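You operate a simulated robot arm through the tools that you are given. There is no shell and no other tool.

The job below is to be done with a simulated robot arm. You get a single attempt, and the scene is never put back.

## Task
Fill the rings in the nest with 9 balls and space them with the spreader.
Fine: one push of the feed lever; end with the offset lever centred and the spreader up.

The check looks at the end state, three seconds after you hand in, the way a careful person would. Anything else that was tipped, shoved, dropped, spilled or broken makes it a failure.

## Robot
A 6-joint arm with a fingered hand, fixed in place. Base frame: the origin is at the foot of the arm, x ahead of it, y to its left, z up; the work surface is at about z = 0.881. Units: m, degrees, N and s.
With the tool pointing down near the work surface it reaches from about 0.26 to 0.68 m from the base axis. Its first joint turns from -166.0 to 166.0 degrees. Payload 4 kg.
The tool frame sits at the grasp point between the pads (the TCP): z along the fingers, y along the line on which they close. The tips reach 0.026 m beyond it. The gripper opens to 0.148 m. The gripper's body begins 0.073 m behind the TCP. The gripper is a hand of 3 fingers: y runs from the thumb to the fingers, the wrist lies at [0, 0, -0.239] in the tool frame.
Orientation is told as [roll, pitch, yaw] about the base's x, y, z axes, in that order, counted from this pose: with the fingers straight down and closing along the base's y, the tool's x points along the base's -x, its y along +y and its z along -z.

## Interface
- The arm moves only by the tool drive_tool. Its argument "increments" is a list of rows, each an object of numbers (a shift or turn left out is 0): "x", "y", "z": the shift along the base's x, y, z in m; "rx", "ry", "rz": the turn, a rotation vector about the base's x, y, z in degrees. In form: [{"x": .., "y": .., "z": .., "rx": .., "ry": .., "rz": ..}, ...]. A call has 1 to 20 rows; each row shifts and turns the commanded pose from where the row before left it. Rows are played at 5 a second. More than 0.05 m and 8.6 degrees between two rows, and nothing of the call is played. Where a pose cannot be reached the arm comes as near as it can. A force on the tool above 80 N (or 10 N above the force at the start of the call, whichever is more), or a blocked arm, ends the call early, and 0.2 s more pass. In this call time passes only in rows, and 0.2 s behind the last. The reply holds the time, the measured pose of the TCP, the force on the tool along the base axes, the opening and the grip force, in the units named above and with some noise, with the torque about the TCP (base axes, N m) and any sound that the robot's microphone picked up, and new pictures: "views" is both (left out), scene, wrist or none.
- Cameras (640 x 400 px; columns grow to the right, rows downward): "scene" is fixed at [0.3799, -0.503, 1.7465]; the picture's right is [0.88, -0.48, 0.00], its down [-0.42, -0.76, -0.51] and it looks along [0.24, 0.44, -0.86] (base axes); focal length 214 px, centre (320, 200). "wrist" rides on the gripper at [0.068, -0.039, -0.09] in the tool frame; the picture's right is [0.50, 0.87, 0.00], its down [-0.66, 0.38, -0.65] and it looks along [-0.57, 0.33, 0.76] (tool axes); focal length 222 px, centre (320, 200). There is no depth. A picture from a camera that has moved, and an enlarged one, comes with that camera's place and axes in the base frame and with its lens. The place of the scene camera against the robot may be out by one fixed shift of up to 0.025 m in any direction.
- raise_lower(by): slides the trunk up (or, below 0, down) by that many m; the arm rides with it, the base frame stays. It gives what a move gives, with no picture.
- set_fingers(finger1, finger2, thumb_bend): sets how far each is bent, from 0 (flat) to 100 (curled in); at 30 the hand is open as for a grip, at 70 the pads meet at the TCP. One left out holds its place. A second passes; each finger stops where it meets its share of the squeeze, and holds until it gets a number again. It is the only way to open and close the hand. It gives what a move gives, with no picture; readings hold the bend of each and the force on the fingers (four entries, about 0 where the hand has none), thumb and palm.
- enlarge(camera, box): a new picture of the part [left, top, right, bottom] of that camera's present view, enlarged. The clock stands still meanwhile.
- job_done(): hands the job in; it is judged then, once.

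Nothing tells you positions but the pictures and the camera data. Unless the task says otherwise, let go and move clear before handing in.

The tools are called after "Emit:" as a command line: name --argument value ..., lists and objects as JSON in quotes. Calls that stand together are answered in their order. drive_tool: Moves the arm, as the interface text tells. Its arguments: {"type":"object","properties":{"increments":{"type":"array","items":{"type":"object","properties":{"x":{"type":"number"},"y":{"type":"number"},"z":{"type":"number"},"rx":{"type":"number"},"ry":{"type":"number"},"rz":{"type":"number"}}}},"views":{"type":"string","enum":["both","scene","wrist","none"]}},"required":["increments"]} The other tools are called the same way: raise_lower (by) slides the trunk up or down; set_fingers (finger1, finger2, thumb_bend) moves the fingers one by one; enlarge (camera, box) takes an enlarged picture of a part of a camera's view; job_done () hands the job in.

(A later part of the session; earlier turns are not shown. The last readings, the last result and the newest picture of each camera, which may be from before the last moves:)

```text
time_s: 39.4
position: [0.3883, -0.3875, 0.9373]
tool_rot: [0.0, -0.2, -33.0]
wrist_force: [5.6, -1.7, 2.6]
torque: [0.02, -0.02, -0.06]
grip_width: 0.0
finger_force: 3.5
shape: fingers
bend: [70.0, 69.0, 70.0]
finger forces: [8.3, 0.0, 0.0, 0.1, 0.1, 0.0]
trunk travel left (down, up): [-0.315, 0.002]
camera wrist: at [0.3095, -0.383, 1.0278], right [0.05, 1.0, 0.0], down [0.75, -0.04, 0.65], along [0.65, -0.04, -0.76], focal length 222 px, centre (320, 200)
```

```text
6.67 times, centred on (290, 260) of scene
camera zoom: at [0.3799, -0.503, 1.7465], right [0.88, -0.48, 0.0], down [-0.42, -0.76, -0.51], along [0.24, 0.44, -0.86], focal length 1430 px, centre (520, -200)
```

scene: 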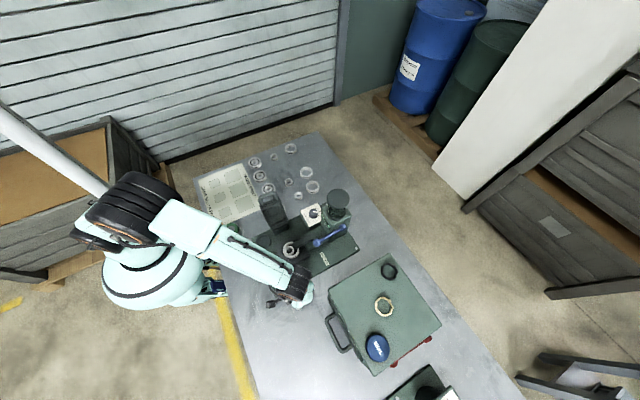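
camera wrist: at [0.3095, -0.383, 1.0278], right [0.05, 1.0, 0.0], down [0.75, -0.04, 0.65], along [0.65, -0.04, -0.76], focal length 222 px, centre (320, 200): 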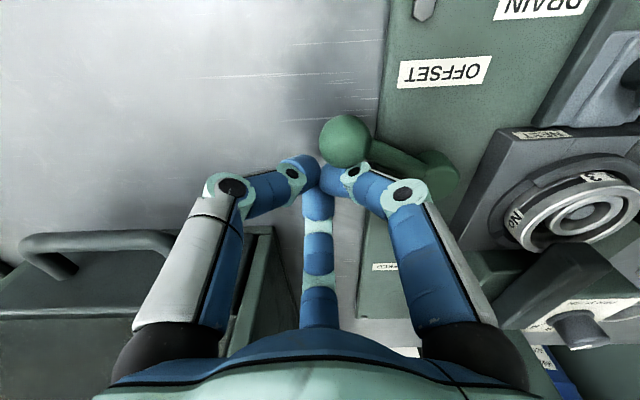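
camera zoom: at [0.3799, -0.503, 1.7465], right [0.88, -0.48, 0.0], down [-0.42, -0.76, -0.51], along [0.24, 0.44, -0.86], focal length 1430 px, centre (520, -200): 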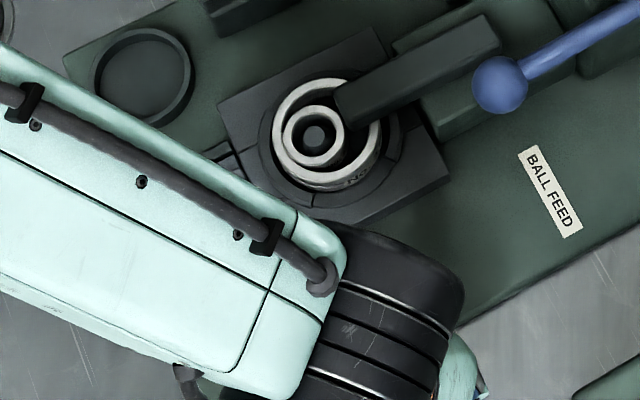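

The lever has hit its stop (5.6 N). The inner ring is now offset and the chute nozzle has slid over the gap. I'll back off slightly, lift away, and check that it holds.

Emit:
drive_tool --increments '[{"x": 0.006, "y": -0.003}, {"x": 0.008, "y": -0.003}, {"z": 0.03}, {"z": 0.04}, {"z": 0.05}, {"z": 0.05}, {"z": 0.05}, {"z": 0.05}]' --views "both"

Emit:
enlarge --camera "wrist" --box '[300, 20, 540, 200]'

Emit:
enlarge --camera "scene" --box '[260, 180, 380, 300]'

```text
time_s: 41.2
position: [0.4025, -0.3922, 1.2065]
tool_rot: [0.0, 0.0, -32.8]
wrist_force: [-0.3, 0.2, -0.1]
torque: [-0.01, -0.01, 0.03]
grip_width: 0.0
finger_force: 0.0
shape: fingers
bend: [70.0, 69.0, 70.0]
finger forces: [0.1, 0.0, 0.0, 0.0, 0.0, 0.0]
trunk travel left (down, up): [-0.315, 0.002]
camera wrist: at [0.3244, -0.3879, 1.2978], right [0.05, 1.0, 0.0], down [0.76, -0.04, 0.65], along [0.65, -0.03, -0.76], focal length 222 px, centre (320, 200)
```

scene: 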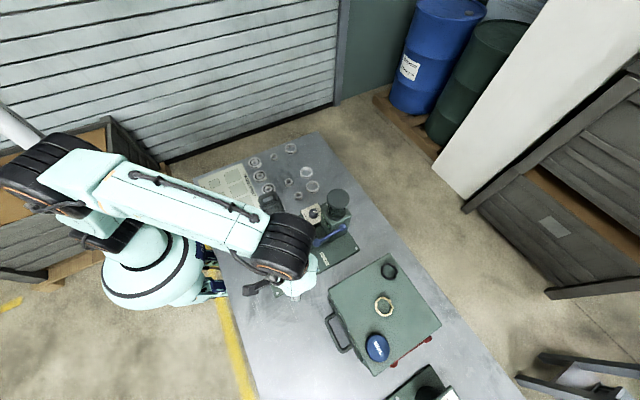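
wrist: 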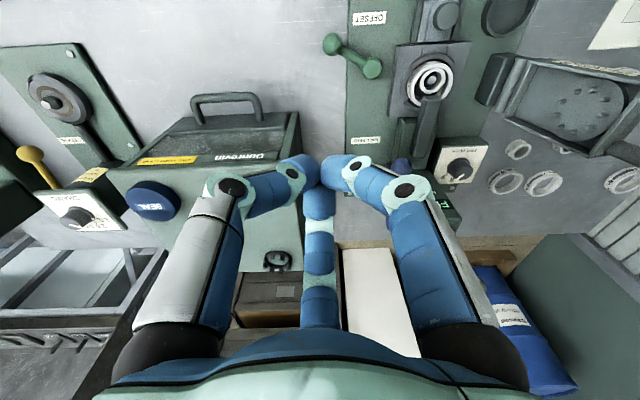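

```text
2.22 times, centred on (420, 110) of wrist
camera zoom: at [0.3244, -0.3879, 1.2978], right [0.05, 1.0, 0.0], down [0.76, -0.04, 0.65], along [0.65, -0.03, -0.76], focal length 494 px, centre (98, 400)
```

zoom: 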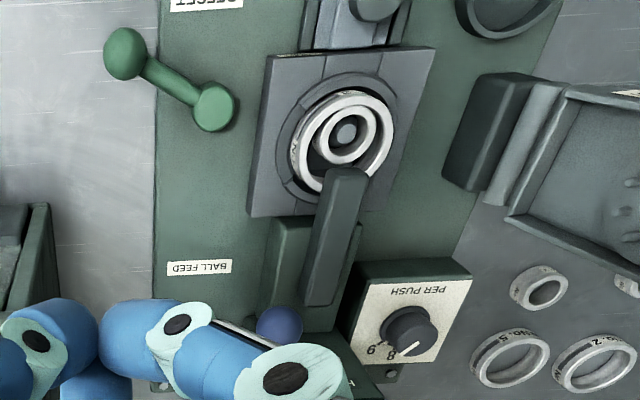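

```text
3.33 times, centred on (320, 240) of scene
camera zoom: at [0.3799, -0.503, 1.7465], right [0.88, -0.48, 0.0], down [-0.42, -0.76, -0.51], along [0.24, 0.44, -0.86], focal length 715 px, centre (320, 67)
```

zoom: 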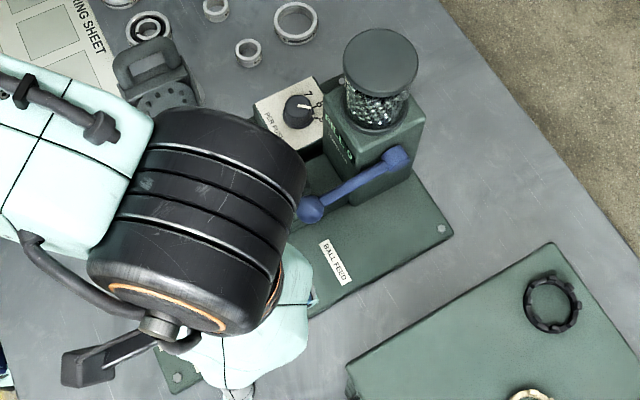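

The offset holds and the nozzle sits over the gap. Next is the feed lever: its ball is at about (0.514, -0.274, 1.005), pivoting on the tower face near (0.62, -0.274, 1.026), so pushing means swinging it down. I'll yaw so the camera is on the -y side and look closely at the lever before pushing.

Emit:
drive_tool --increments '[{"z": 0.03, "rz": 8}, {"x": 0.005, "y": 0.008, "z": 0.02, "rz": 8}, {"x": 0.005, "y": 0.008, "rz": 8}, {"x": 0.005, "y": 0.008, "rz": 8}, {"x": 0.005, "y": 0.008, "rz": 8}, {"x": 0.005, "y": 0.008, "rz": 8}, {"x": 0.005, "y": 0.008, "rz": 8}, {"x": 0.005, "y": 0.008, "rz": 8}, {"x": 0.005, "y": 0.008, "rz": 8}, {"x": 0.005, "y": 0.008, "rz": 8}, {"x": 0.005, "y": 0.008, "rz": 8}, {"rz": 5}]' --views "both"

Emit:
enlarge --camera "wrist" --box '[160, 0, 480, 200]'

Emit:
enlarge --camera "scene" --box '[280, 190, 370, 270]'

```text
time_s: 43.8
position: [0.4775, -0.2769, 1.2562]
tool_rot: [-0.1, 1.0, 51.8]
wrist_force: [-0.5, -0.9, -0.1]
torque: [-0.02, 0.0, 0.0]
grip_width: 0.0
finger_force: 0.0
shape: fingers
bend: [70.0, 69.0, 70.0]
finger forces: [0.0, 0.0, 0.0, 0.0, 0.1, 0.0]
out of reach, approached as far as the arm can: row 10, 11, 12
trunk travel left (down, up): [-0.315, 0.002]
camera wrist: at [0.4668, -0.3522, 1.3491], right [-0.99, 0.14, 0.01], down [0.11, 0.76, 0.64], along [0.09, 0.64, -0.77], focal length 222 px, centre (320, 200)
```

scene: 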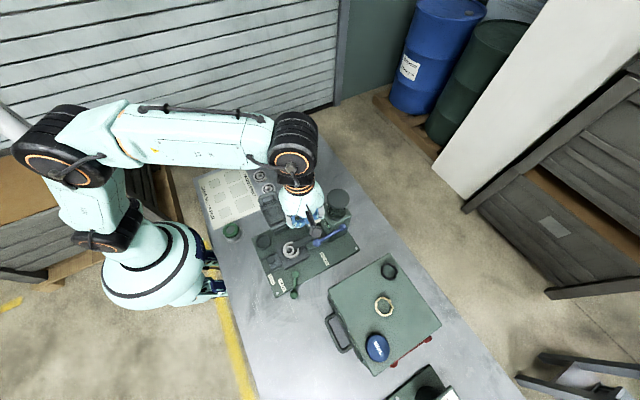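
wrist: 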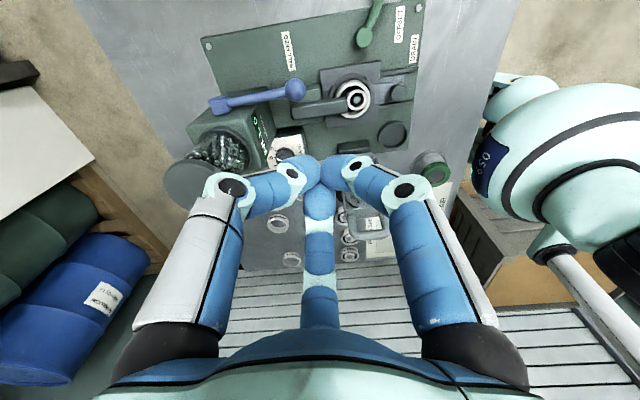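

```text
2.00 times, centred on (320, 100) of wrist
camera zoom: at [0.4668, -0.3522, 1.3491], right [-0.99, 0.14, 0.01], down [0.11, 0.76, 0.64], along [0.09, 0.64, -0.77], focal length 444 px, centre (320, 400)
```

zoom: 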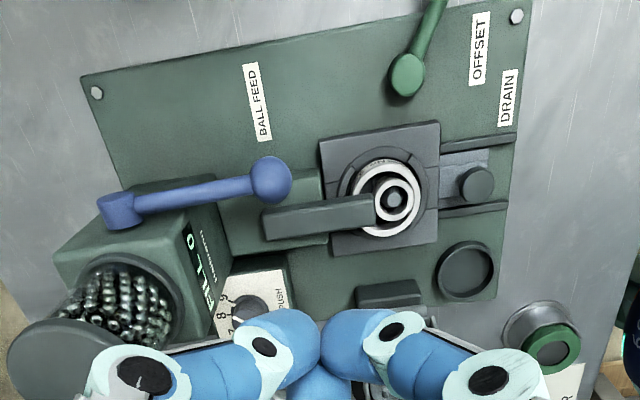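

```text
5.00 times, centred on (325, 230) of scene
camera zoom: at [0.3799, -0.503, 1.7465], right [0.88, -0.48, 0.0], down [-0.42, -0.76, -0.51], along [0.24, 0.44, -0.86], focal length 1072 px, centre (295, 50)
```

zoom: 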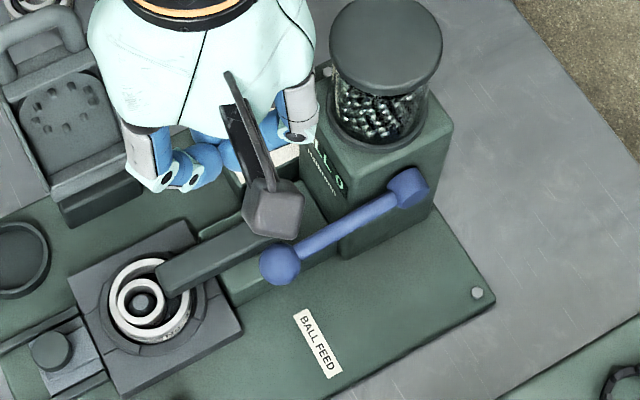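

The wrist roll limit is near +52°, so I'll go back to yaw 40°. Then I'll tilt the hand about 40° so it comes from the -x side. That keeps the palm clear of the tower and pushes the ball along its arc.

Emit:
drive_tool --increments '[{"rz": -7}, {"rz": -7}, {"rz": -6}, {"x": -0.01, "ry": -8}, {"x": -0.01, "ry": -8}, {"x": -0.01, "ry": -8}, {"ry": -8}, {"ry": -8}]' --views "both"

Emit:
enlarge --camera "scene" --box '[240, 150, 370, 270]'

```text
time_s: 45.6
position: [0.4848, -0.2385, 1.288]
tool_rot: [-23.2, -31.3, 36.8]
wrist_force: [-0.4, -0.2, 0.1]
torque: [-0.01, 0.01, -0.03]
grip_width: 0.0
finger_force: 0.1
shape: fingers
bend: [70.0, 69.0, 70.0]
finger forces: [0.0, 0.0, 0.1, 0.0, 0.0, 0.0]
out of reach, approached as far as the arm can: row 7, 8
trunk travel left (down, up): [-0.315, 0.002]
camera wrist: at [0.3976, -0.3032, 1.3386], right [-0.68, 0.49, -0.55], down [-0.1, 0.68, 0.73], along [0.73, 0.55, -0.41], focal length 222 px, centre (320, 200)
```

scene: 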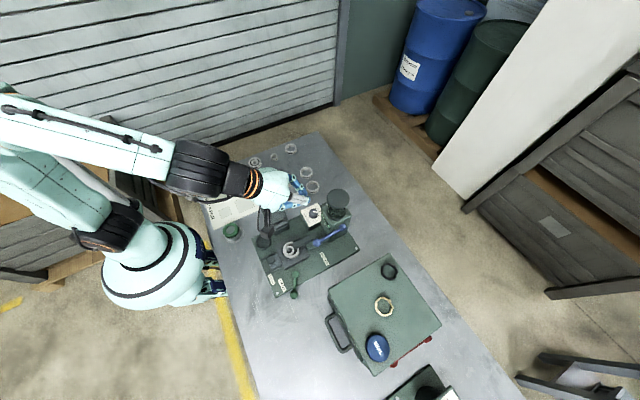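
wrist: 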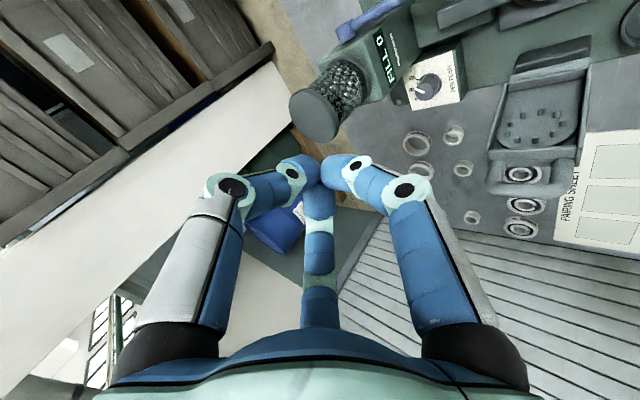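

```text
3.33 times, centred on (305, 210) of scene
camera zoom: at [0.3799, -0.503, 1.7465], right [0.88, -0.48, 0.0], down [-0.42, -0.76, -0.51], along [0.24, 0.44, -0.86], focal length 715 px, centre (370, 167)
```

zoom: 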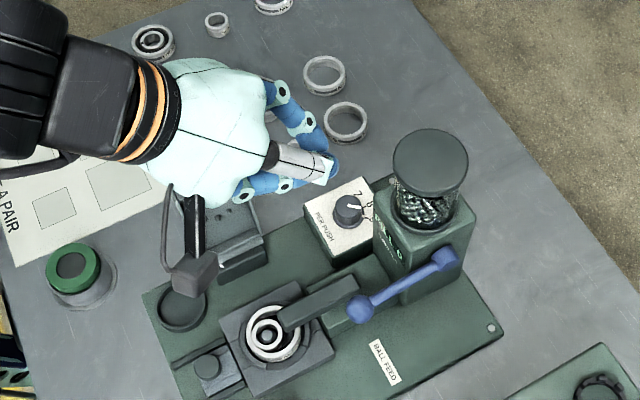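

That tilt is out of the arm's reach, so I'll return to vertical. A better option is to use one finger as an offset poker with the other two curled, which keeps the palm away from the tower.

Emit:
drive_tool --increments '[{"ry": 8}, {"ry": 8}, {"ry": 8}, {"ry": 8}, {"ry": 8}]' --views "none"

```text
time_s: 46.8
position: [0.4859, -0.2403, 1.288]
tool_rot: [0.1, 1.0, 31.7]
wrist_force: [-0.2, -0.4, 0.6]
torque: [-0.04, 0.04, 0.01]
grip_width: 0.0
finger_force: 0.0
shape: fingers
bend: [70.0, 69.0, 70.0]
finger forces: [0.0, 0.1, 0.0, 0.1, 0.0, 0.0]
trunk travel left (down, up): [-0.315, 0.002]
```

The pose is vertical again with a 1° residual tilt. I'll correct that, yaw to -30°, move to x ≈ 0.42, and test curling one finger to learn which is which.

Emit:
drive_tool --increments '[{"rx": 0.5, "ry": -0.85, "x": -0.008, "y": -0.004}, {"rz": -8, "x": -0.008, "y": -0.004}, {"rz": -8, "x": -0.008, "y": -0.004}, {"rz": -8, "x": -0.008, "y": -0.004}, {"rz": -8, "x": -0.008, "y": -0.004}, {"rz": -8, "x": -0.008, "y": -0.004}, {"rz": -8, "x": -0.008, "y": -0.004}, {"rz": -8, "x": -0.008, "y": -0.004}, {"rz": -5.7, "y": -0.002}]' --views "none"

Emit:
set_fingers --finger1 100 --finger2 30 --thumb_bend 100

Emit:
enlarge --camera "wrist" --box '[0, 0, 640, 400]'

Emit:
enlarge --camera "scene" --box '[240, 150, 370, 270]'

```text
time_s: 48.8
position: [0.4205, -0.2751, 1.2884]
tool_rot: [-0.1, -0.1, -30.2]
wrist_force: [0.4, -0.9, -0.7]
torque: [-0.04, 0.0, -0.01]
grip_width: 0.0002
finger_force: 0.1
shape: fingers
bend: [70.0, 69.0, 70.0]
finger forces: [0.1, 0.0, 0.1, 0.0, 0.0, 0.0]
trunk travel left (down, up): [-0.315, 0.002]
```

```text
time_s: 49.8
position: [0.4207, -0.2745, 1.2878]
tool_rot: [-0.2, -0.1, -30.0]
wrist_force: [-0.3, 0.3, -0.4]
torque: [0.02, -0.04, -0.03]
grip_width: 0.0262
finger_force: 0.2
shape: fingers
bend: [91.0, 30.0, 100.0]
finger forces: [0.0, 0.0, 0.1, 0.1, 0.1, 0.0]
trunk travel left (down, up): [-0.315, 0.002]
```

```text
1.00 times, centred on (320, 200) of wrist (not enlarged: the box is as wide or as high as the picture)
camera zoom: at [0.3425, -0.2742, 1.3792], right [0.0, 1.0, 0.0], down [0.76, 0.0, 0.65], along [0.65, 0.0, -0.76], focal length 222 px, centre (320, 200)
```

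zoom: 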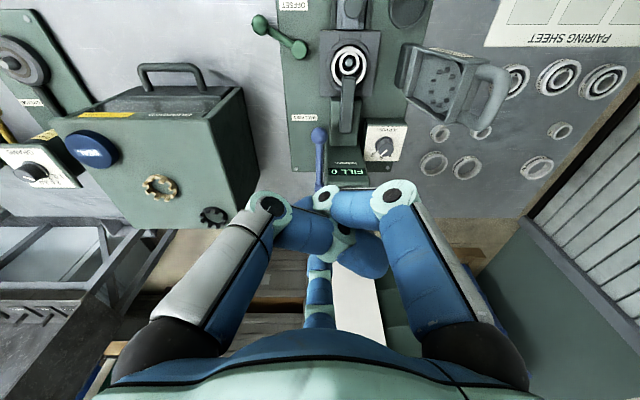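

```text
3.33 times, centred on (305, 210) of scene
camera zoom: at [0.3799, -0.503, 1.7465], right [0.88, -0.48, 0.0], down [-0.42, -0.76, -0.51], along [0.24, 0.44, -0.86], focal length 715 px, centre (370, 167)
```

zoom: 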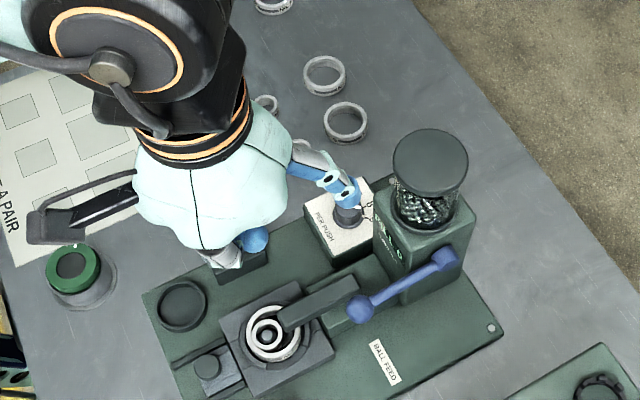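

Finger 2 is the forward finger. Extended at bend 30, its tip sits about 89 mm ahead of the hand axis, which makes it a good poker. I'll descend until the tip is just above the feed-lever ball.

Emit:
drive_tool --increments '[{"z": -0.045}, {"z": -0.045}, {"z": -0.045}, {"z": -0.045}, {"z": -0.04}]' --views "both"

Emit:
enlarge --camera "wrist" --box '[220, 60, 460, 260]'

Emit:
enlarge --camera "scene" --box '[270, 190, 370, 280]'

```text
time_s: 51.0
position: [0.4226, -0.2731, 1.0643]
tool_rot: [-0.1, -0.1, -30.1]
wrist_force: [0.2, 0.7, 0.3]
torque: [0.03, -0.05, -0.01]
grip_width: 0.0262
finger_force: 0.1
shape: fingers
bend: [91.0, 30.0, 100.0]
finger forces: [0.1, 0.0, 0.0, 0.0, 0.1, 0.0]
trunk travel left (down, up): [-0.315, 0.002]
camera wrist: at [0.3451, -0.2722, 1.1555], right [0.0, 1.0, 0.0], down [0.76, 0.0, 0.65], along [0.65, 0.0, -0.76], focal length 222 px, centre (320, 200)
```

scene: 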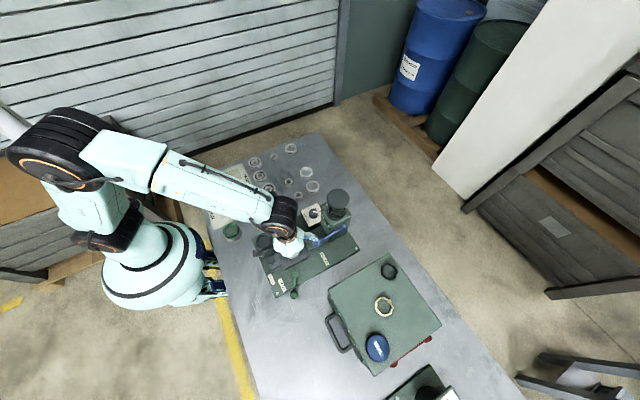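
wrist: 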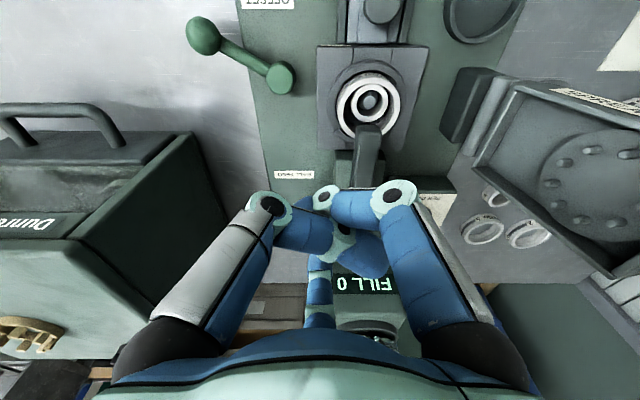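

```text
2.00 times, centred on (340, 160) of wrist
camera zoom: at [0.3451, -0.2722, 1.1555], right [0.0, 1.0, 0.0], down [0.76, 0.0, 0.65], along [0.65, 0.0, -0.76], focal length 444 px, centre (280, 280)
```

zoom: 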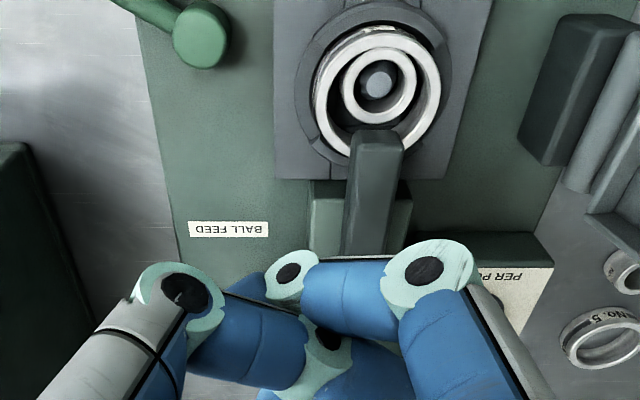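

```text
4.44 times, centred on (320, 235) of scene
camera zoom: at [0.3799, -0.503, 1.7465], right [0.88, -0.48, 0.0], down [-0.42, -0.76, -0.51], along [0.24, 0.44, -0.86], focal length 953 px, centre (320, 44)
```

zoom: 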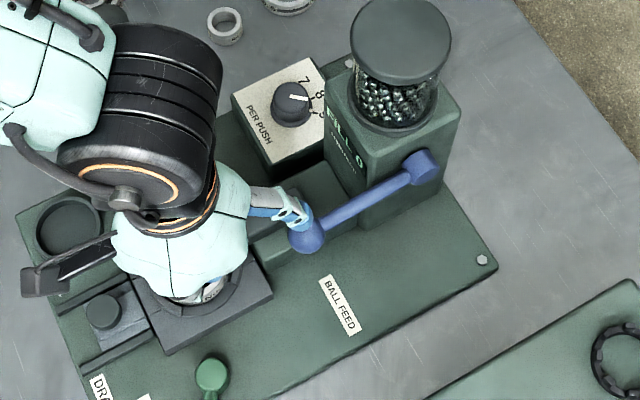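

The fingertip is almost over the ball, about 5 mm too far in +y. I'll correct that, lower to contact and press a little, watching force.

Emit:
drive_tool --increments '[{"x": -0.0025, "y": -0.005}, {"z": -0.01}, {"z": -0.008}, {"z": -0.005}]' --views "scene"

Emit:
enlarge --camera "scene" --box '[270, 190, 370, 280]'

```text
time_s: 52.0
position: [0.4211, -0.2795, 1.0442]
tool_rot: [-0.2, -0.1, -29.9]
wrist_force: [-0.7, -0.7, 1.8]
torque: [-0.01, -0.12, -0.01]
grip_width: 0.0262
finger_force: 0.6
shape: fingers
bend: [91.0, 30.0, 100.0]
finger forces: [0.0, 1.3, 0.1, 0.1, 0.0, 0.1]
trunk travel left (down, up): [-0.315, 0.002]
```

scene: 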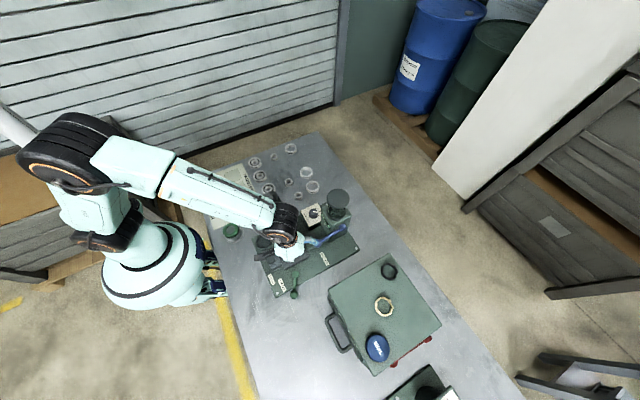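

```text
4.44 times, centred on (320, 235) of scene
camera zoom: at [0.3799, -0.503, 1.7465], right [0.88, -0.48, 0.0], down [-0.42, -0.76, -0.51], along [0.24, 0.44, -0.86], focal length 953 px, centre (320, 44)
```

zoom: 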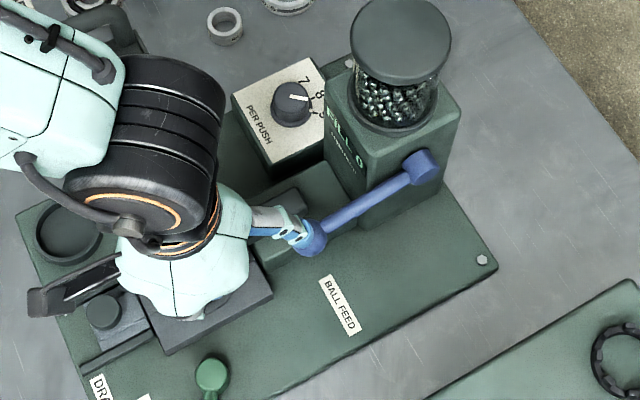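

There's contact at 1.3 N with the tip seated on the ball. I'll push down smoothly along the arc.

Emit:
drive_tool --increments '[{"x": 0.0003, "z": -0.008}, {"x": 0.001, "z": -0.008}, {"x": 0.002, "z": -0.009}]' --views "both"

Emit:
enlarge --camera "scene" --box '[270, 190, 370, 280]'

```text
time_s: 52.8
position: [0.421, -0.2792, 1.02]
tool_rot: [-0.1, -0.1, -29.9]
wrist_force: [-0.8, -0.5, 2.0]
torque: [0.03, -0.18, 0.01]
grip_width: 0.0261
finger_force: 0.9
shape: fingers
bend: [91.0, 29.0, 100.0]
finger forces: [0.0, 2.2, 0.1, 0.0, 0.0, 0.0]
trunk travel left (down, up): [-0.315, 0.002]
camera wrist: at [0.3427, -0.2785, 1.1111], right [0.0, 1.0, 0.0], down [0.76, 0.0, 0.65], along [0.65, 0.0, -0.76], focal length 222 px, centre (320, 200)
```

scene: 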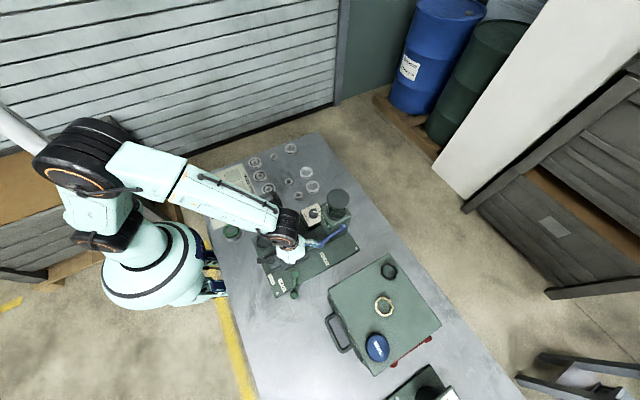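
wrist: 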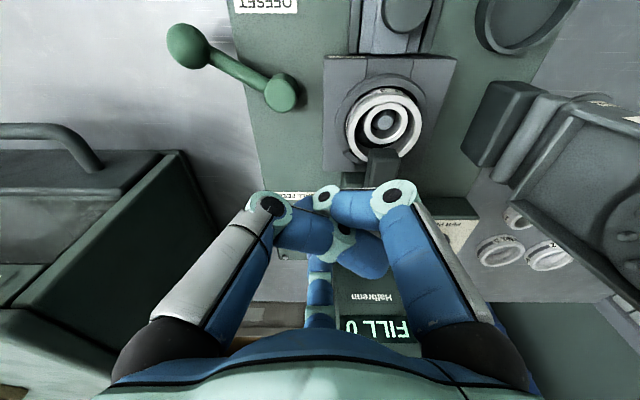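

```text
4.44 times, centred on (320, 235) of scene
camera zoom: at [0.3799, -0.503, 1.7465], right [0.88, -0.48, 0.0], down [-0.42, -0.76, -0.51], along [0.24, 0.44, -0.86], focal length 953 px, centre (320, 44)
```

zoom: 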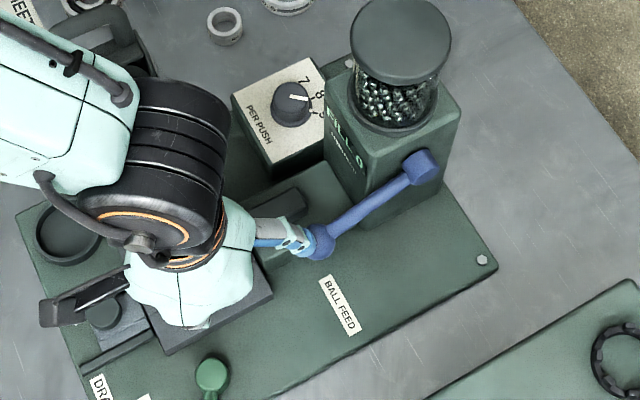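

The lever is moving with about 2 N of resistance. I'll continue the stroke.

Emit:
drive_tool --increments '[{"x": 0.002, "z": -0.007}, {"x": 0.002, "z": -0.007}, {"x": 0.0033, "z": -0.0075}, {"x": 0.0035, "z": -0.0075}]' --views "both"

Emit:
enlarge --camera "scene" --box '[270, 190, 370, 280]'

```text
time_s: 53.8
position: [0.433, -0.2795, 0.9917]
tool_rot: [-0.2, -0.2, -29.9]
wrist_force: [-5.9, -0.1, 0.8]
torque: [-0.01, 0.09, 0.0]
grip_width: 0.0265
finger_force: 3.3
shape: fingers
bend: [91.0, 36.0, 100.0]
finger forces: [0.1, 6.4, 0.0, 0.0, 0.0, 0.0]
trunk travel left (down, up): [-0.315, 0.002]
camera wrist: at [0.3537, -0.2782, 1.0827], right [0.0, 1.0, 0.0], down [0.76, 0.0, 0.65], along [0.65, 0.0, -0.76], focal length 222 px, centre (320, 200)
```

scene: 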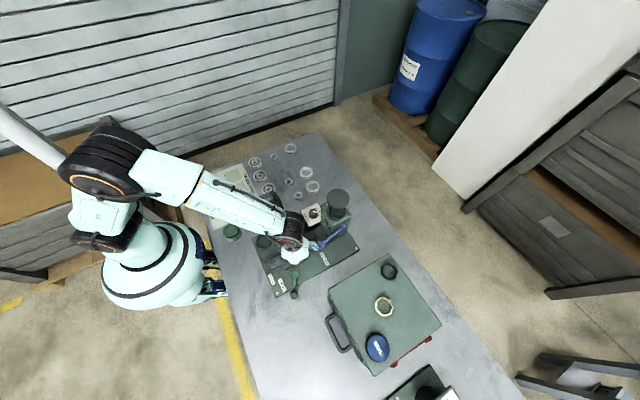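
wrist: 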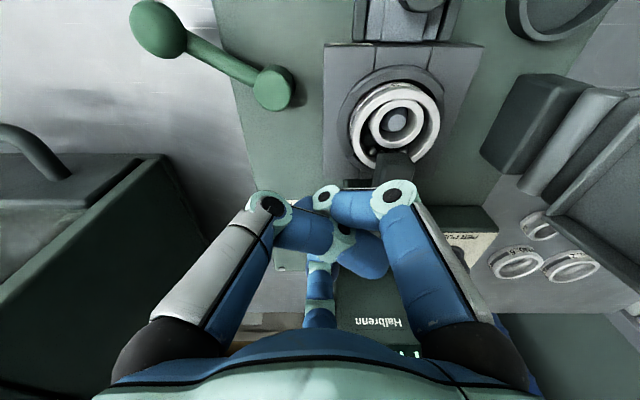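

```text
4.44 times, centred on (320, 235) of scene
camera zoom: at [0.3799, -0.503, 1.7465], right [0.88, -0.48, 0.0], down [-0.42, -0.76, -0.51], along [0.24, 0.44, -0.86], focal length 953 px, centre (320, 44)
```

zoom: 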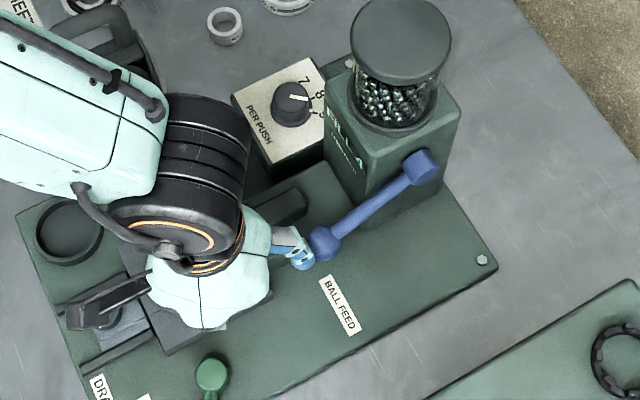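

The finger has slid to the side of the ball, and something like balls has appeared in the ring gap. I'll look closely before doing anything else.

Emit:
enlarge --camera "wrist" --box '[330, 60, 470, 190]'

Emit:
enlarge --camera "wrist" --box '[330, 300, 450, 400]'

Emit:
enlarge --camera "scene" --box '[310, 200, 350, 260]'

```text
3.08 times, centred on (400, 125) of wrist
camera zoom: at [0.3537, -0.2782, 1.0827], right [0.0, 1.0, 0.0], down [0.76, 0.0, 0.65], along [0.65, 0.0, -0.76], focal length 684 px, centre (74, 431)
```

zoom: 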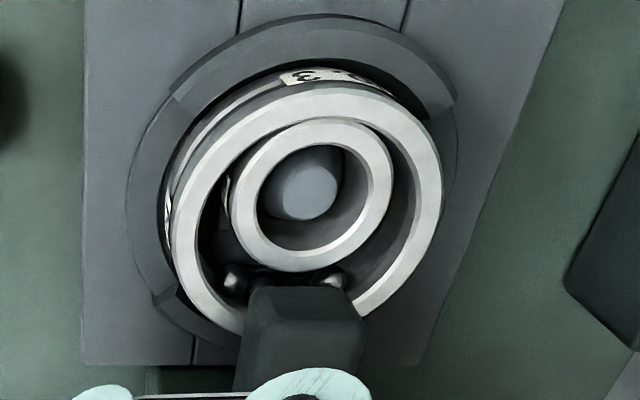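

```text
4.00 times, centred on (390, 350) of wrist
camera zoom: at [0.3537, -0.2782, 1.0827], right [0.0, 1.0, 0.0], down [0.76, 0.0, 0.65], along [0.65, 0.0, -0.76], focal length 888 px, centre (40, -400)
```

zoom: 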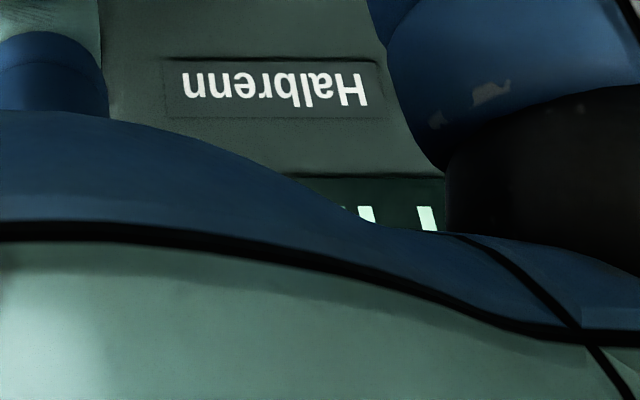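

```text
6.67 times, centred on (330, 230) of scene
camera zoom: at [0.3799, -0.503, 1.7465], right [0.88, -0.48, 0.0], down [-0.42, -0.76, -0.51], along [0.24, 0.44, -0.86], focal length 1430 px, centre (253, 0)
```

zoom: 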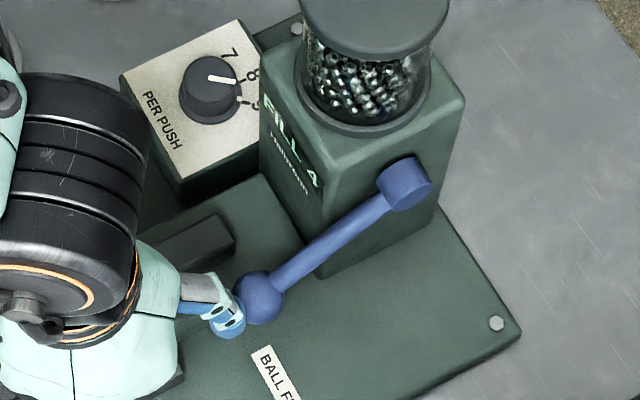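

The display appears to read FILL 4, so the balls are counting in while the lever is held down. I'll hold still for a moment and check the count.

Emit:
drive_tool --increments '[{"z": 0.0}, {"z": 0.0}, {"z": 0.0}]' --views "scene"

Emit:
enlarge --camera "scene" --box '[310, 200, 350, 240]'

Emit:
enlarge --camera "wrist" --box '[330, 60, 470, 190]'

```text
time_s: 54.6
position: [0.433, -0.2795, 0.9919]
tool_rot: [-0.1, 0.0, -29.9]
wrist_force: [-6.6, -0.3, 0.5]
torque: [0.0, 0.12, -0.02]
grip_width: 0.0263
finger_force: 3.7
shape: fingers
bend: [91.0, 36.0, 100.0]
finger forces: [0.0, 6.3, 0.1, 0.1, 0.0, 0.0]
trunk travel left (down, up): [-0.315, 0.002]
```

scene: 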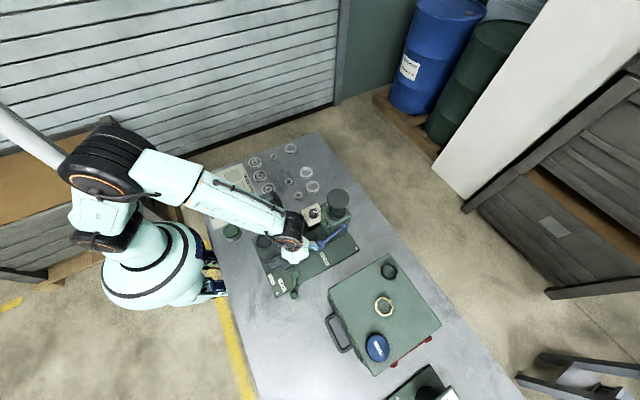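

```text
10.00 times, centred on (330, 220) of scene
camera zoom: at [0.3799, -0.503, 1.7465], right [0.88, -0.48, 0.0], down [-0.42, -0.76, -0.51], along [0.24, 0.44, -0.86], focal length 2145 px, centre (220, 0)
```

zoom: 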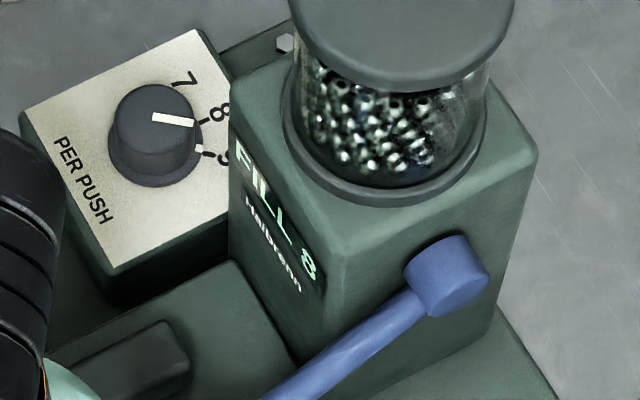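

```text
3.08 times, centred on (400, 125) of wrist
camera zoom: at [0.3538, -0.2781, 1.0831], right [0.0, 1.0, 0.0], down [0.76, 0.0, 0.65], along [0.65, 0.0, -0.76], focal length 684 px, centre (74, 431)
```

zoom: 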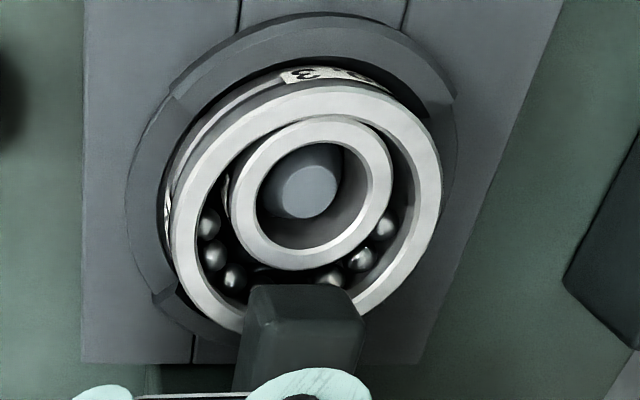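

The count has reached 8 and is still rising. I'll hold a little longer for the ninth ball.

Emit:
drive_tool --increments '[{"z": 0.0}, {"z": 0.0}, {"z": 0.0}]' --views "scene"

Emit:
enlarge --camera "scene" --box '[310, 200, 350, 240]'

Emit:
enlarge --camera "wrist" --box '[330, 60, 470, 190]'

```text
time_s: 55.4
position: [0.4337, -0.2784, 0.9918]
tool_rot: [-0.2, -0.1, -29.9]
wrist_force: [-6.0, 0.3, -0.4]
torque: [0.01, 0.14, -0.04]
grip_width: 0.0264
finger_force: 3.3
shape: fingers
bend: [91.0, 36.0, 100.0]
finger forces: [0.0, 6.3, 0.0, 0.0, 0.0, 0.0]
trunk travel left (down, up): [-0.315, 0.002]
```

scene: 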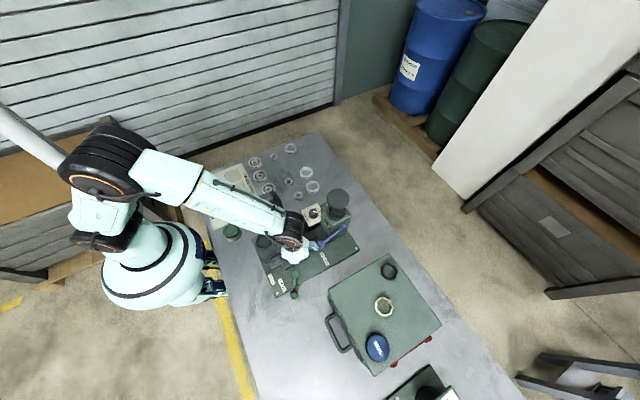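

```text
10.00 times, centred on (330, 220) of scene
camera zoom: at [0.3799, -0.503, 1.7465], right [0.88, -0.48, 0.0], down [-0.42, -0.76, -0.51], along [0.24, 0.44, -0.86], focal length 2145 px, centre (220, 0)
```

zoom: 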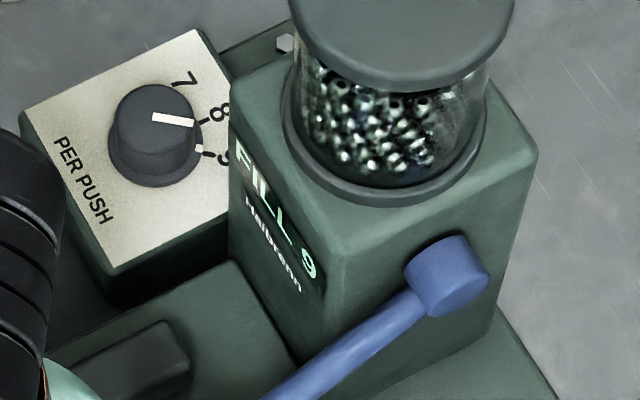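

```text
3.08 times, centred on (400, 125) of wrist
camera zoom: at [0.3539, -0.2781, 1.0831], right [0.0, 1.0, 0.0], down [0.76, 0.0, 0.65], along [0.65, 0.0, -0.76], focal length 684 px, centre (74, 431)
```

zoom: 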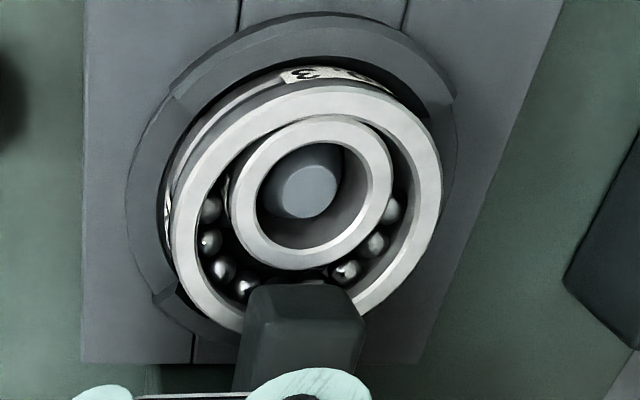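

FILL 9, with nine balls in the gap. I'll back the finger straight off in -x so the lever can return, then lift.

Emit:
drive_tool --increments '[{"x": -0.01}, {"x": -0.015}, {"x": -0.02}, {"x": -0.015}]' --views "scene"

Emit:
enlarge --camera "scene" --box '[270, 190, 370, 280]'

```text
time_s: 56.4
position: [0.376, -0.2786, 0.9929]
tool_rot: [-0.1, -0.1, -29.8]
wrist_force: [0.5, -0.2, -0.2]
torque: [0.02, 0.04, 0.0]
grip_width: 0.0265
finger_force: 0.0
shape: fingers
bend: [91.0, 30.0, 100.0]
finger forces: [0.0, 0.0, 0.1, 0.1, 0.0, 0.0]
trunk travel left (down, up): [-0.315, 0.002]
```

scene: 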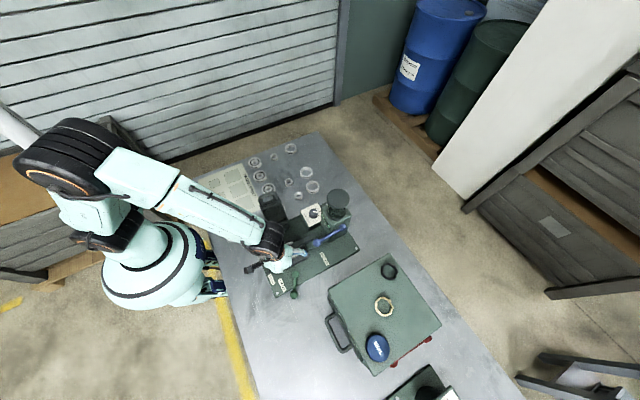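

```text
4.44 times, centred on (320, 235) of scene
camera zoom: at [0.3799, -0.503, 1.7465], right [0.88, -0.48, 0.0], down [-0.42, -0.76, -0.51], along [0.24, 0.44, -0.86], focal length 953 px, centre (320, 44)
```

zoom: 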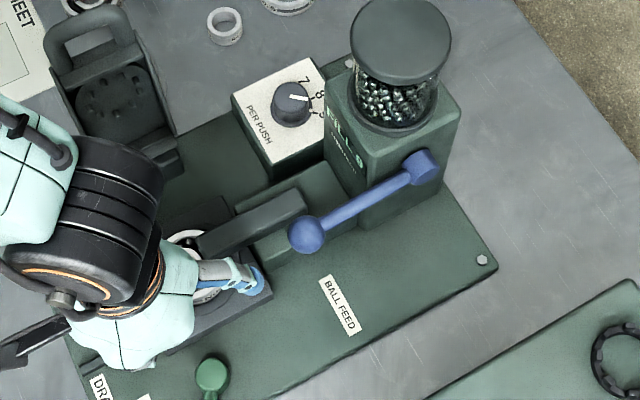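

The feed lever has sprung back to rest after one push. Now I'll lift, close the hand into a fist, and go to the other side of the offset lever's knob to swing it back.

Emit:
drive_tool --increments '[{"z": 0.04}, {"z": 0.05}, {"z": 0.05}, {"z": 0.05}, {"x": -0.014, "y": -0.017, "rz": 7.5}, {"x": -0.014, "y": -0.017, "rz": 7.5}, {"x": -0.014, "y": -0.017, "rz": 7.5}, {"x": -0.014, "y": -0.017, "rz": 7.5}]' --views "none"

Emit:
set_fingers --finger1 70 --finger2 70 --thumb_bend 70

Emit:
enlarge --camera "wrist" --box '[160, 0, 480, 200]'

Emit:
enlarge --camera "scene" --box '[240, 170, 370, 300]'

```text
time_s: 58.2
position: [0.3189, -0.3485, 1.1812]
tool_rot: [-0.1, -0.1, 0.1]
wrist_force: [0.6, 0.2, 1.5]
torque: [0.02, -0.01, -0.01]
grip_width: 0.026
finger_force: 0.1
shape: fingers
bend: [91.0, 30.0, 100.0]
finger forces: [0.0, 0.0, 0.0, 0.0, 0.1, 0.1]
trunk travel left (down, up): [-0.315, 0.002]
```

```text
time_s: 59.2
position: [0.3175, -0.3482, 1.1806]
tool_rot: [-0.1, -0.2, 0.0]
wrist_force: [0.9, -0.2, -1.1]
torque: [-0.02, 0.02, 0.03]
grip_width: 0.0
finger_force: 0.0
shape: fingers
bend: [69.0, 69.0, 70.0]
finger forces: [0.0, 0.1, 0.0, 0.1, 0.0, 0.0]
trunk travel left (down, up): [-0.315, 0.002]
```

```text
2.00 times, centred on (320, 100) of wrist
camera zoom: at [0.2496, -0.3864, 1.2718], right [-0.5, 0.87, 0.0], down [0.65, 0.38, 0.65], along [0.57, 0.33, -0.76], focal length 444 px, centre (320, 400)
```

zoom: 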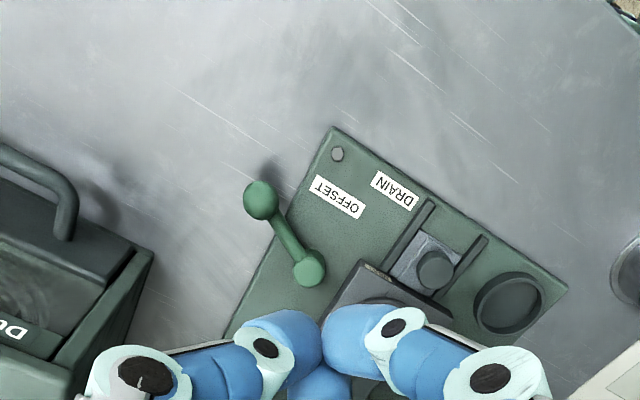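

```text
3.08 times, centred on (305, 235) of scene
camera zoom: at [0.3799, -0.503, 1.7465], right [0.88, -0.48, 0.0], down [-0.42, -0.76, -0.51], along [0.24, 0.44, -0.86], focal length 660 px, centre (366, 92)
```

zoom: 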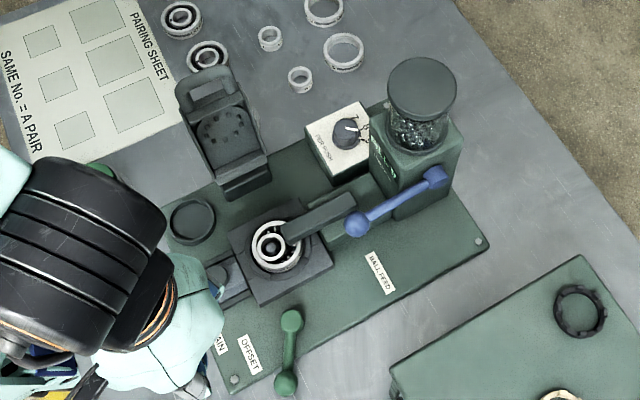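

The offset lever's knob is at (0.362, -0.3725), 51 mm from the fist axis. I'll descend beside it.

Emit:
drive_tool --increments '[{"z": -0.05}, {"z": -0.05}, {"z": -0.05}, {"z": -0.05}, {"z": -0.03}, {"z": -0.0145}]' --views "wrist"

Emit:
enlarge --camera "wrist" --box '[160, 0, 480, 240]'

```text
time_s: 60.6
position: [0.3154, -0.3469, 0.9353]
tool_rot: [-0.1, -0.1, 0.1]
wrist_force: [0.3, 0.2, -0.8]
torque: [0.03, -0.01, -0.04]
grip_width: 0.0
finger_force: 0.1
shape: fingers
bend: [69.0, 69.0, 70.0]
finger forces: [0.1, 0.0, 0.0, 0.0, 0.0, 0.0]
trunk travel left (down, up): [-0.315, 0.002]
camera wrist: at [0.2473, -0.3843, 1.0264], right [-0.5, 0.87, 0.0], down [0.65, 0.38, 0.65], along [0.57, 0.33, -0.76], focal length 222 px, centre (320, 200)
```

wrist: 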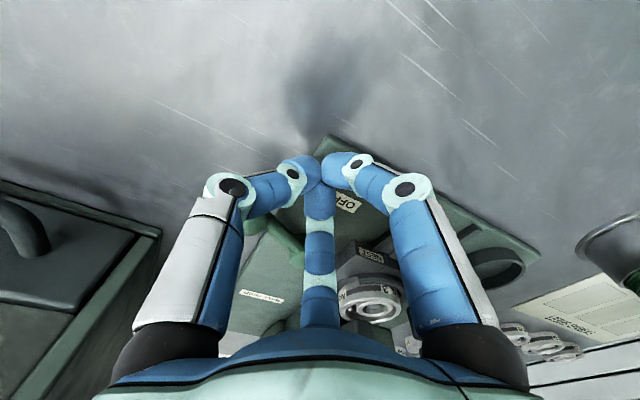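

```text
1.67 times, centred on (320, 120) of wrist
camera zoom: at [0.2473, -0.3843, 1.0264], right [-0.5, 0.87, 0.0], down [0.65, 0.38, 0.65], along [0.57, 0.33, -0.76], focal length 370 px, centre (320, 333)
```

zoom: 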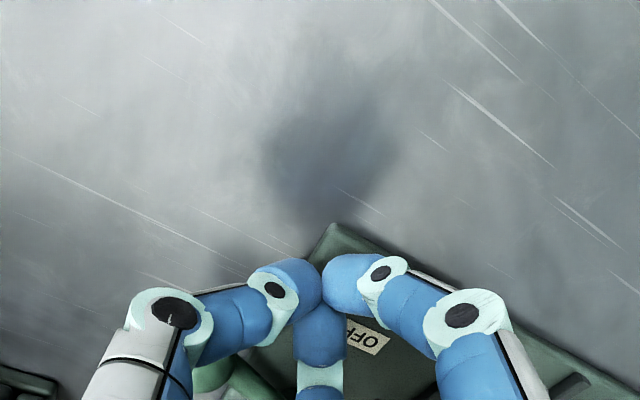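

The lever is behind the thumb in this view. I'll push along the arc in small steps, checking force as I go.

Emit:
drive_tool --increments '[{"x": 0.008, "y": -0.004}, {"x": 0.008, "y": -0.004}, {"x": 0.0043, "y": -0.0057, "rz": 2}, {"x": 0.0043, "y": -0.0057, "rz": 2}, {"x": 0.005, "y": -0.0047, "rz": 2}, {"x": 0.005, "y": -0.0046, "rz": 2}]' --views "both"

Emit:
enlarge --camera "wrist" --box '[160, 60, 480, 300]'

Emit:
enlarge --camera "scene" --box '[240, 220, 340, 310]'

```text
time_s: 62.0
position: [0.3527, -0.3763, 0.9365]
tool_rot: [0.0, -0.1, 8.1]
wrist_force: [-0.2, 0.3, -0.4]
torque: [0.02, 0.0, 0.0]
grip_width: 0.0
finger_force: 0.2
shape: fingers
bend: [69.0, 69.0, 70.0]
finger forces: [0.0, 0.1, 0.0, 0.0, 0.0, 0.1]
trunk travel left (down, up): [-0.315, 0.002]
camera wrist: at [0.2901, -0.423, 1.0277], right [-0.62, 0.79, 0.0], down [0.59, 0.47, 0.65], along [0.52, 0.4, -0.76], focal length 222 px, centre (320, 200)
```

scene: 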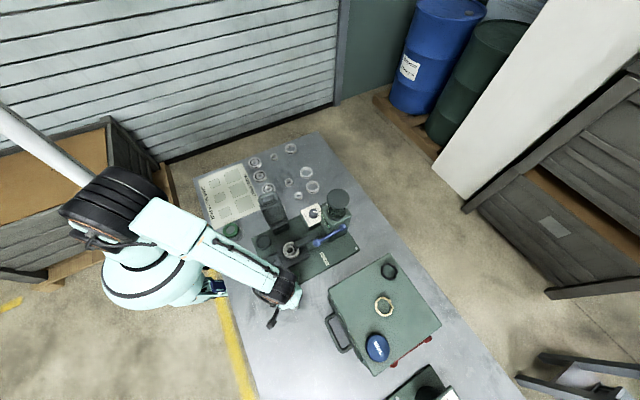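
wrist: 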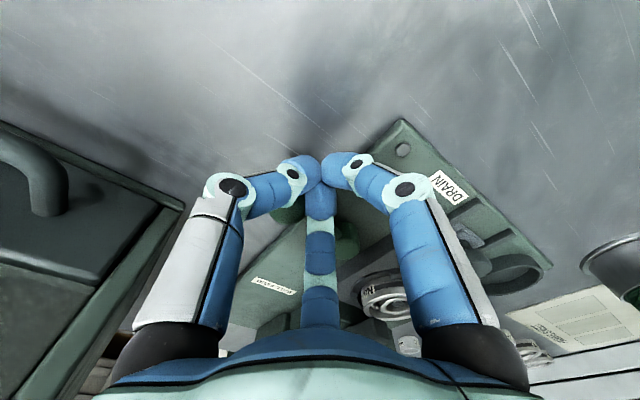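

```text
1.67 times, centred on (320, 180) of wrist
camera zoom: at [0.2901, -0.423, 1.0277], right [-0.62, 0.79, 0.0], down [0.59, 0.47, 0.65], along [0.52, 0.4, -0.76], focal length 370 px, centre (320, 233)
```

zoom: 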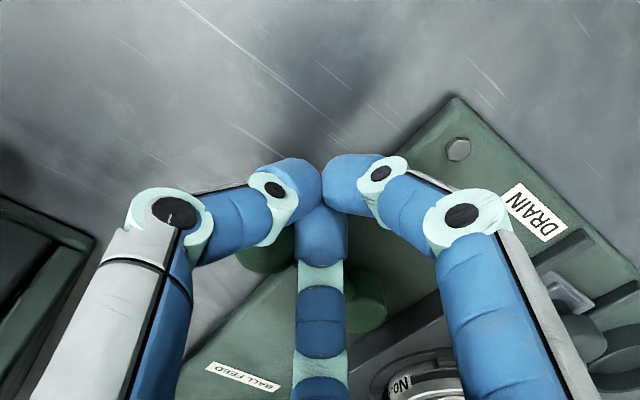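

```text
4.44 times, centred on (290, 265) of scene
camera zoom: at [0.3799, -0.503, 1.7465], right [0.88, -0.48, 0.0], down [-0.42, -0.76, -0.51], along [0.24, 0.44, -0.86], focal length 953 px, centre (453, -89)
```

zoom: 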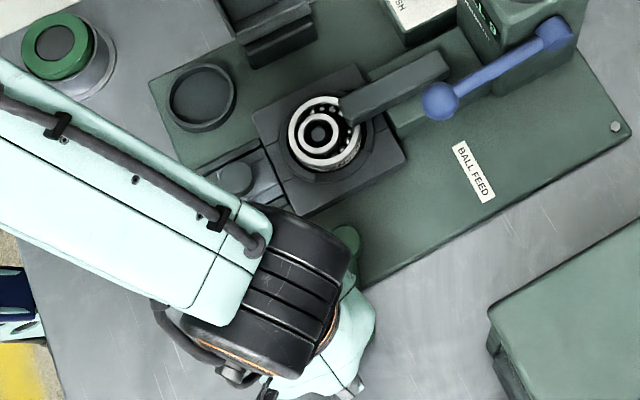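

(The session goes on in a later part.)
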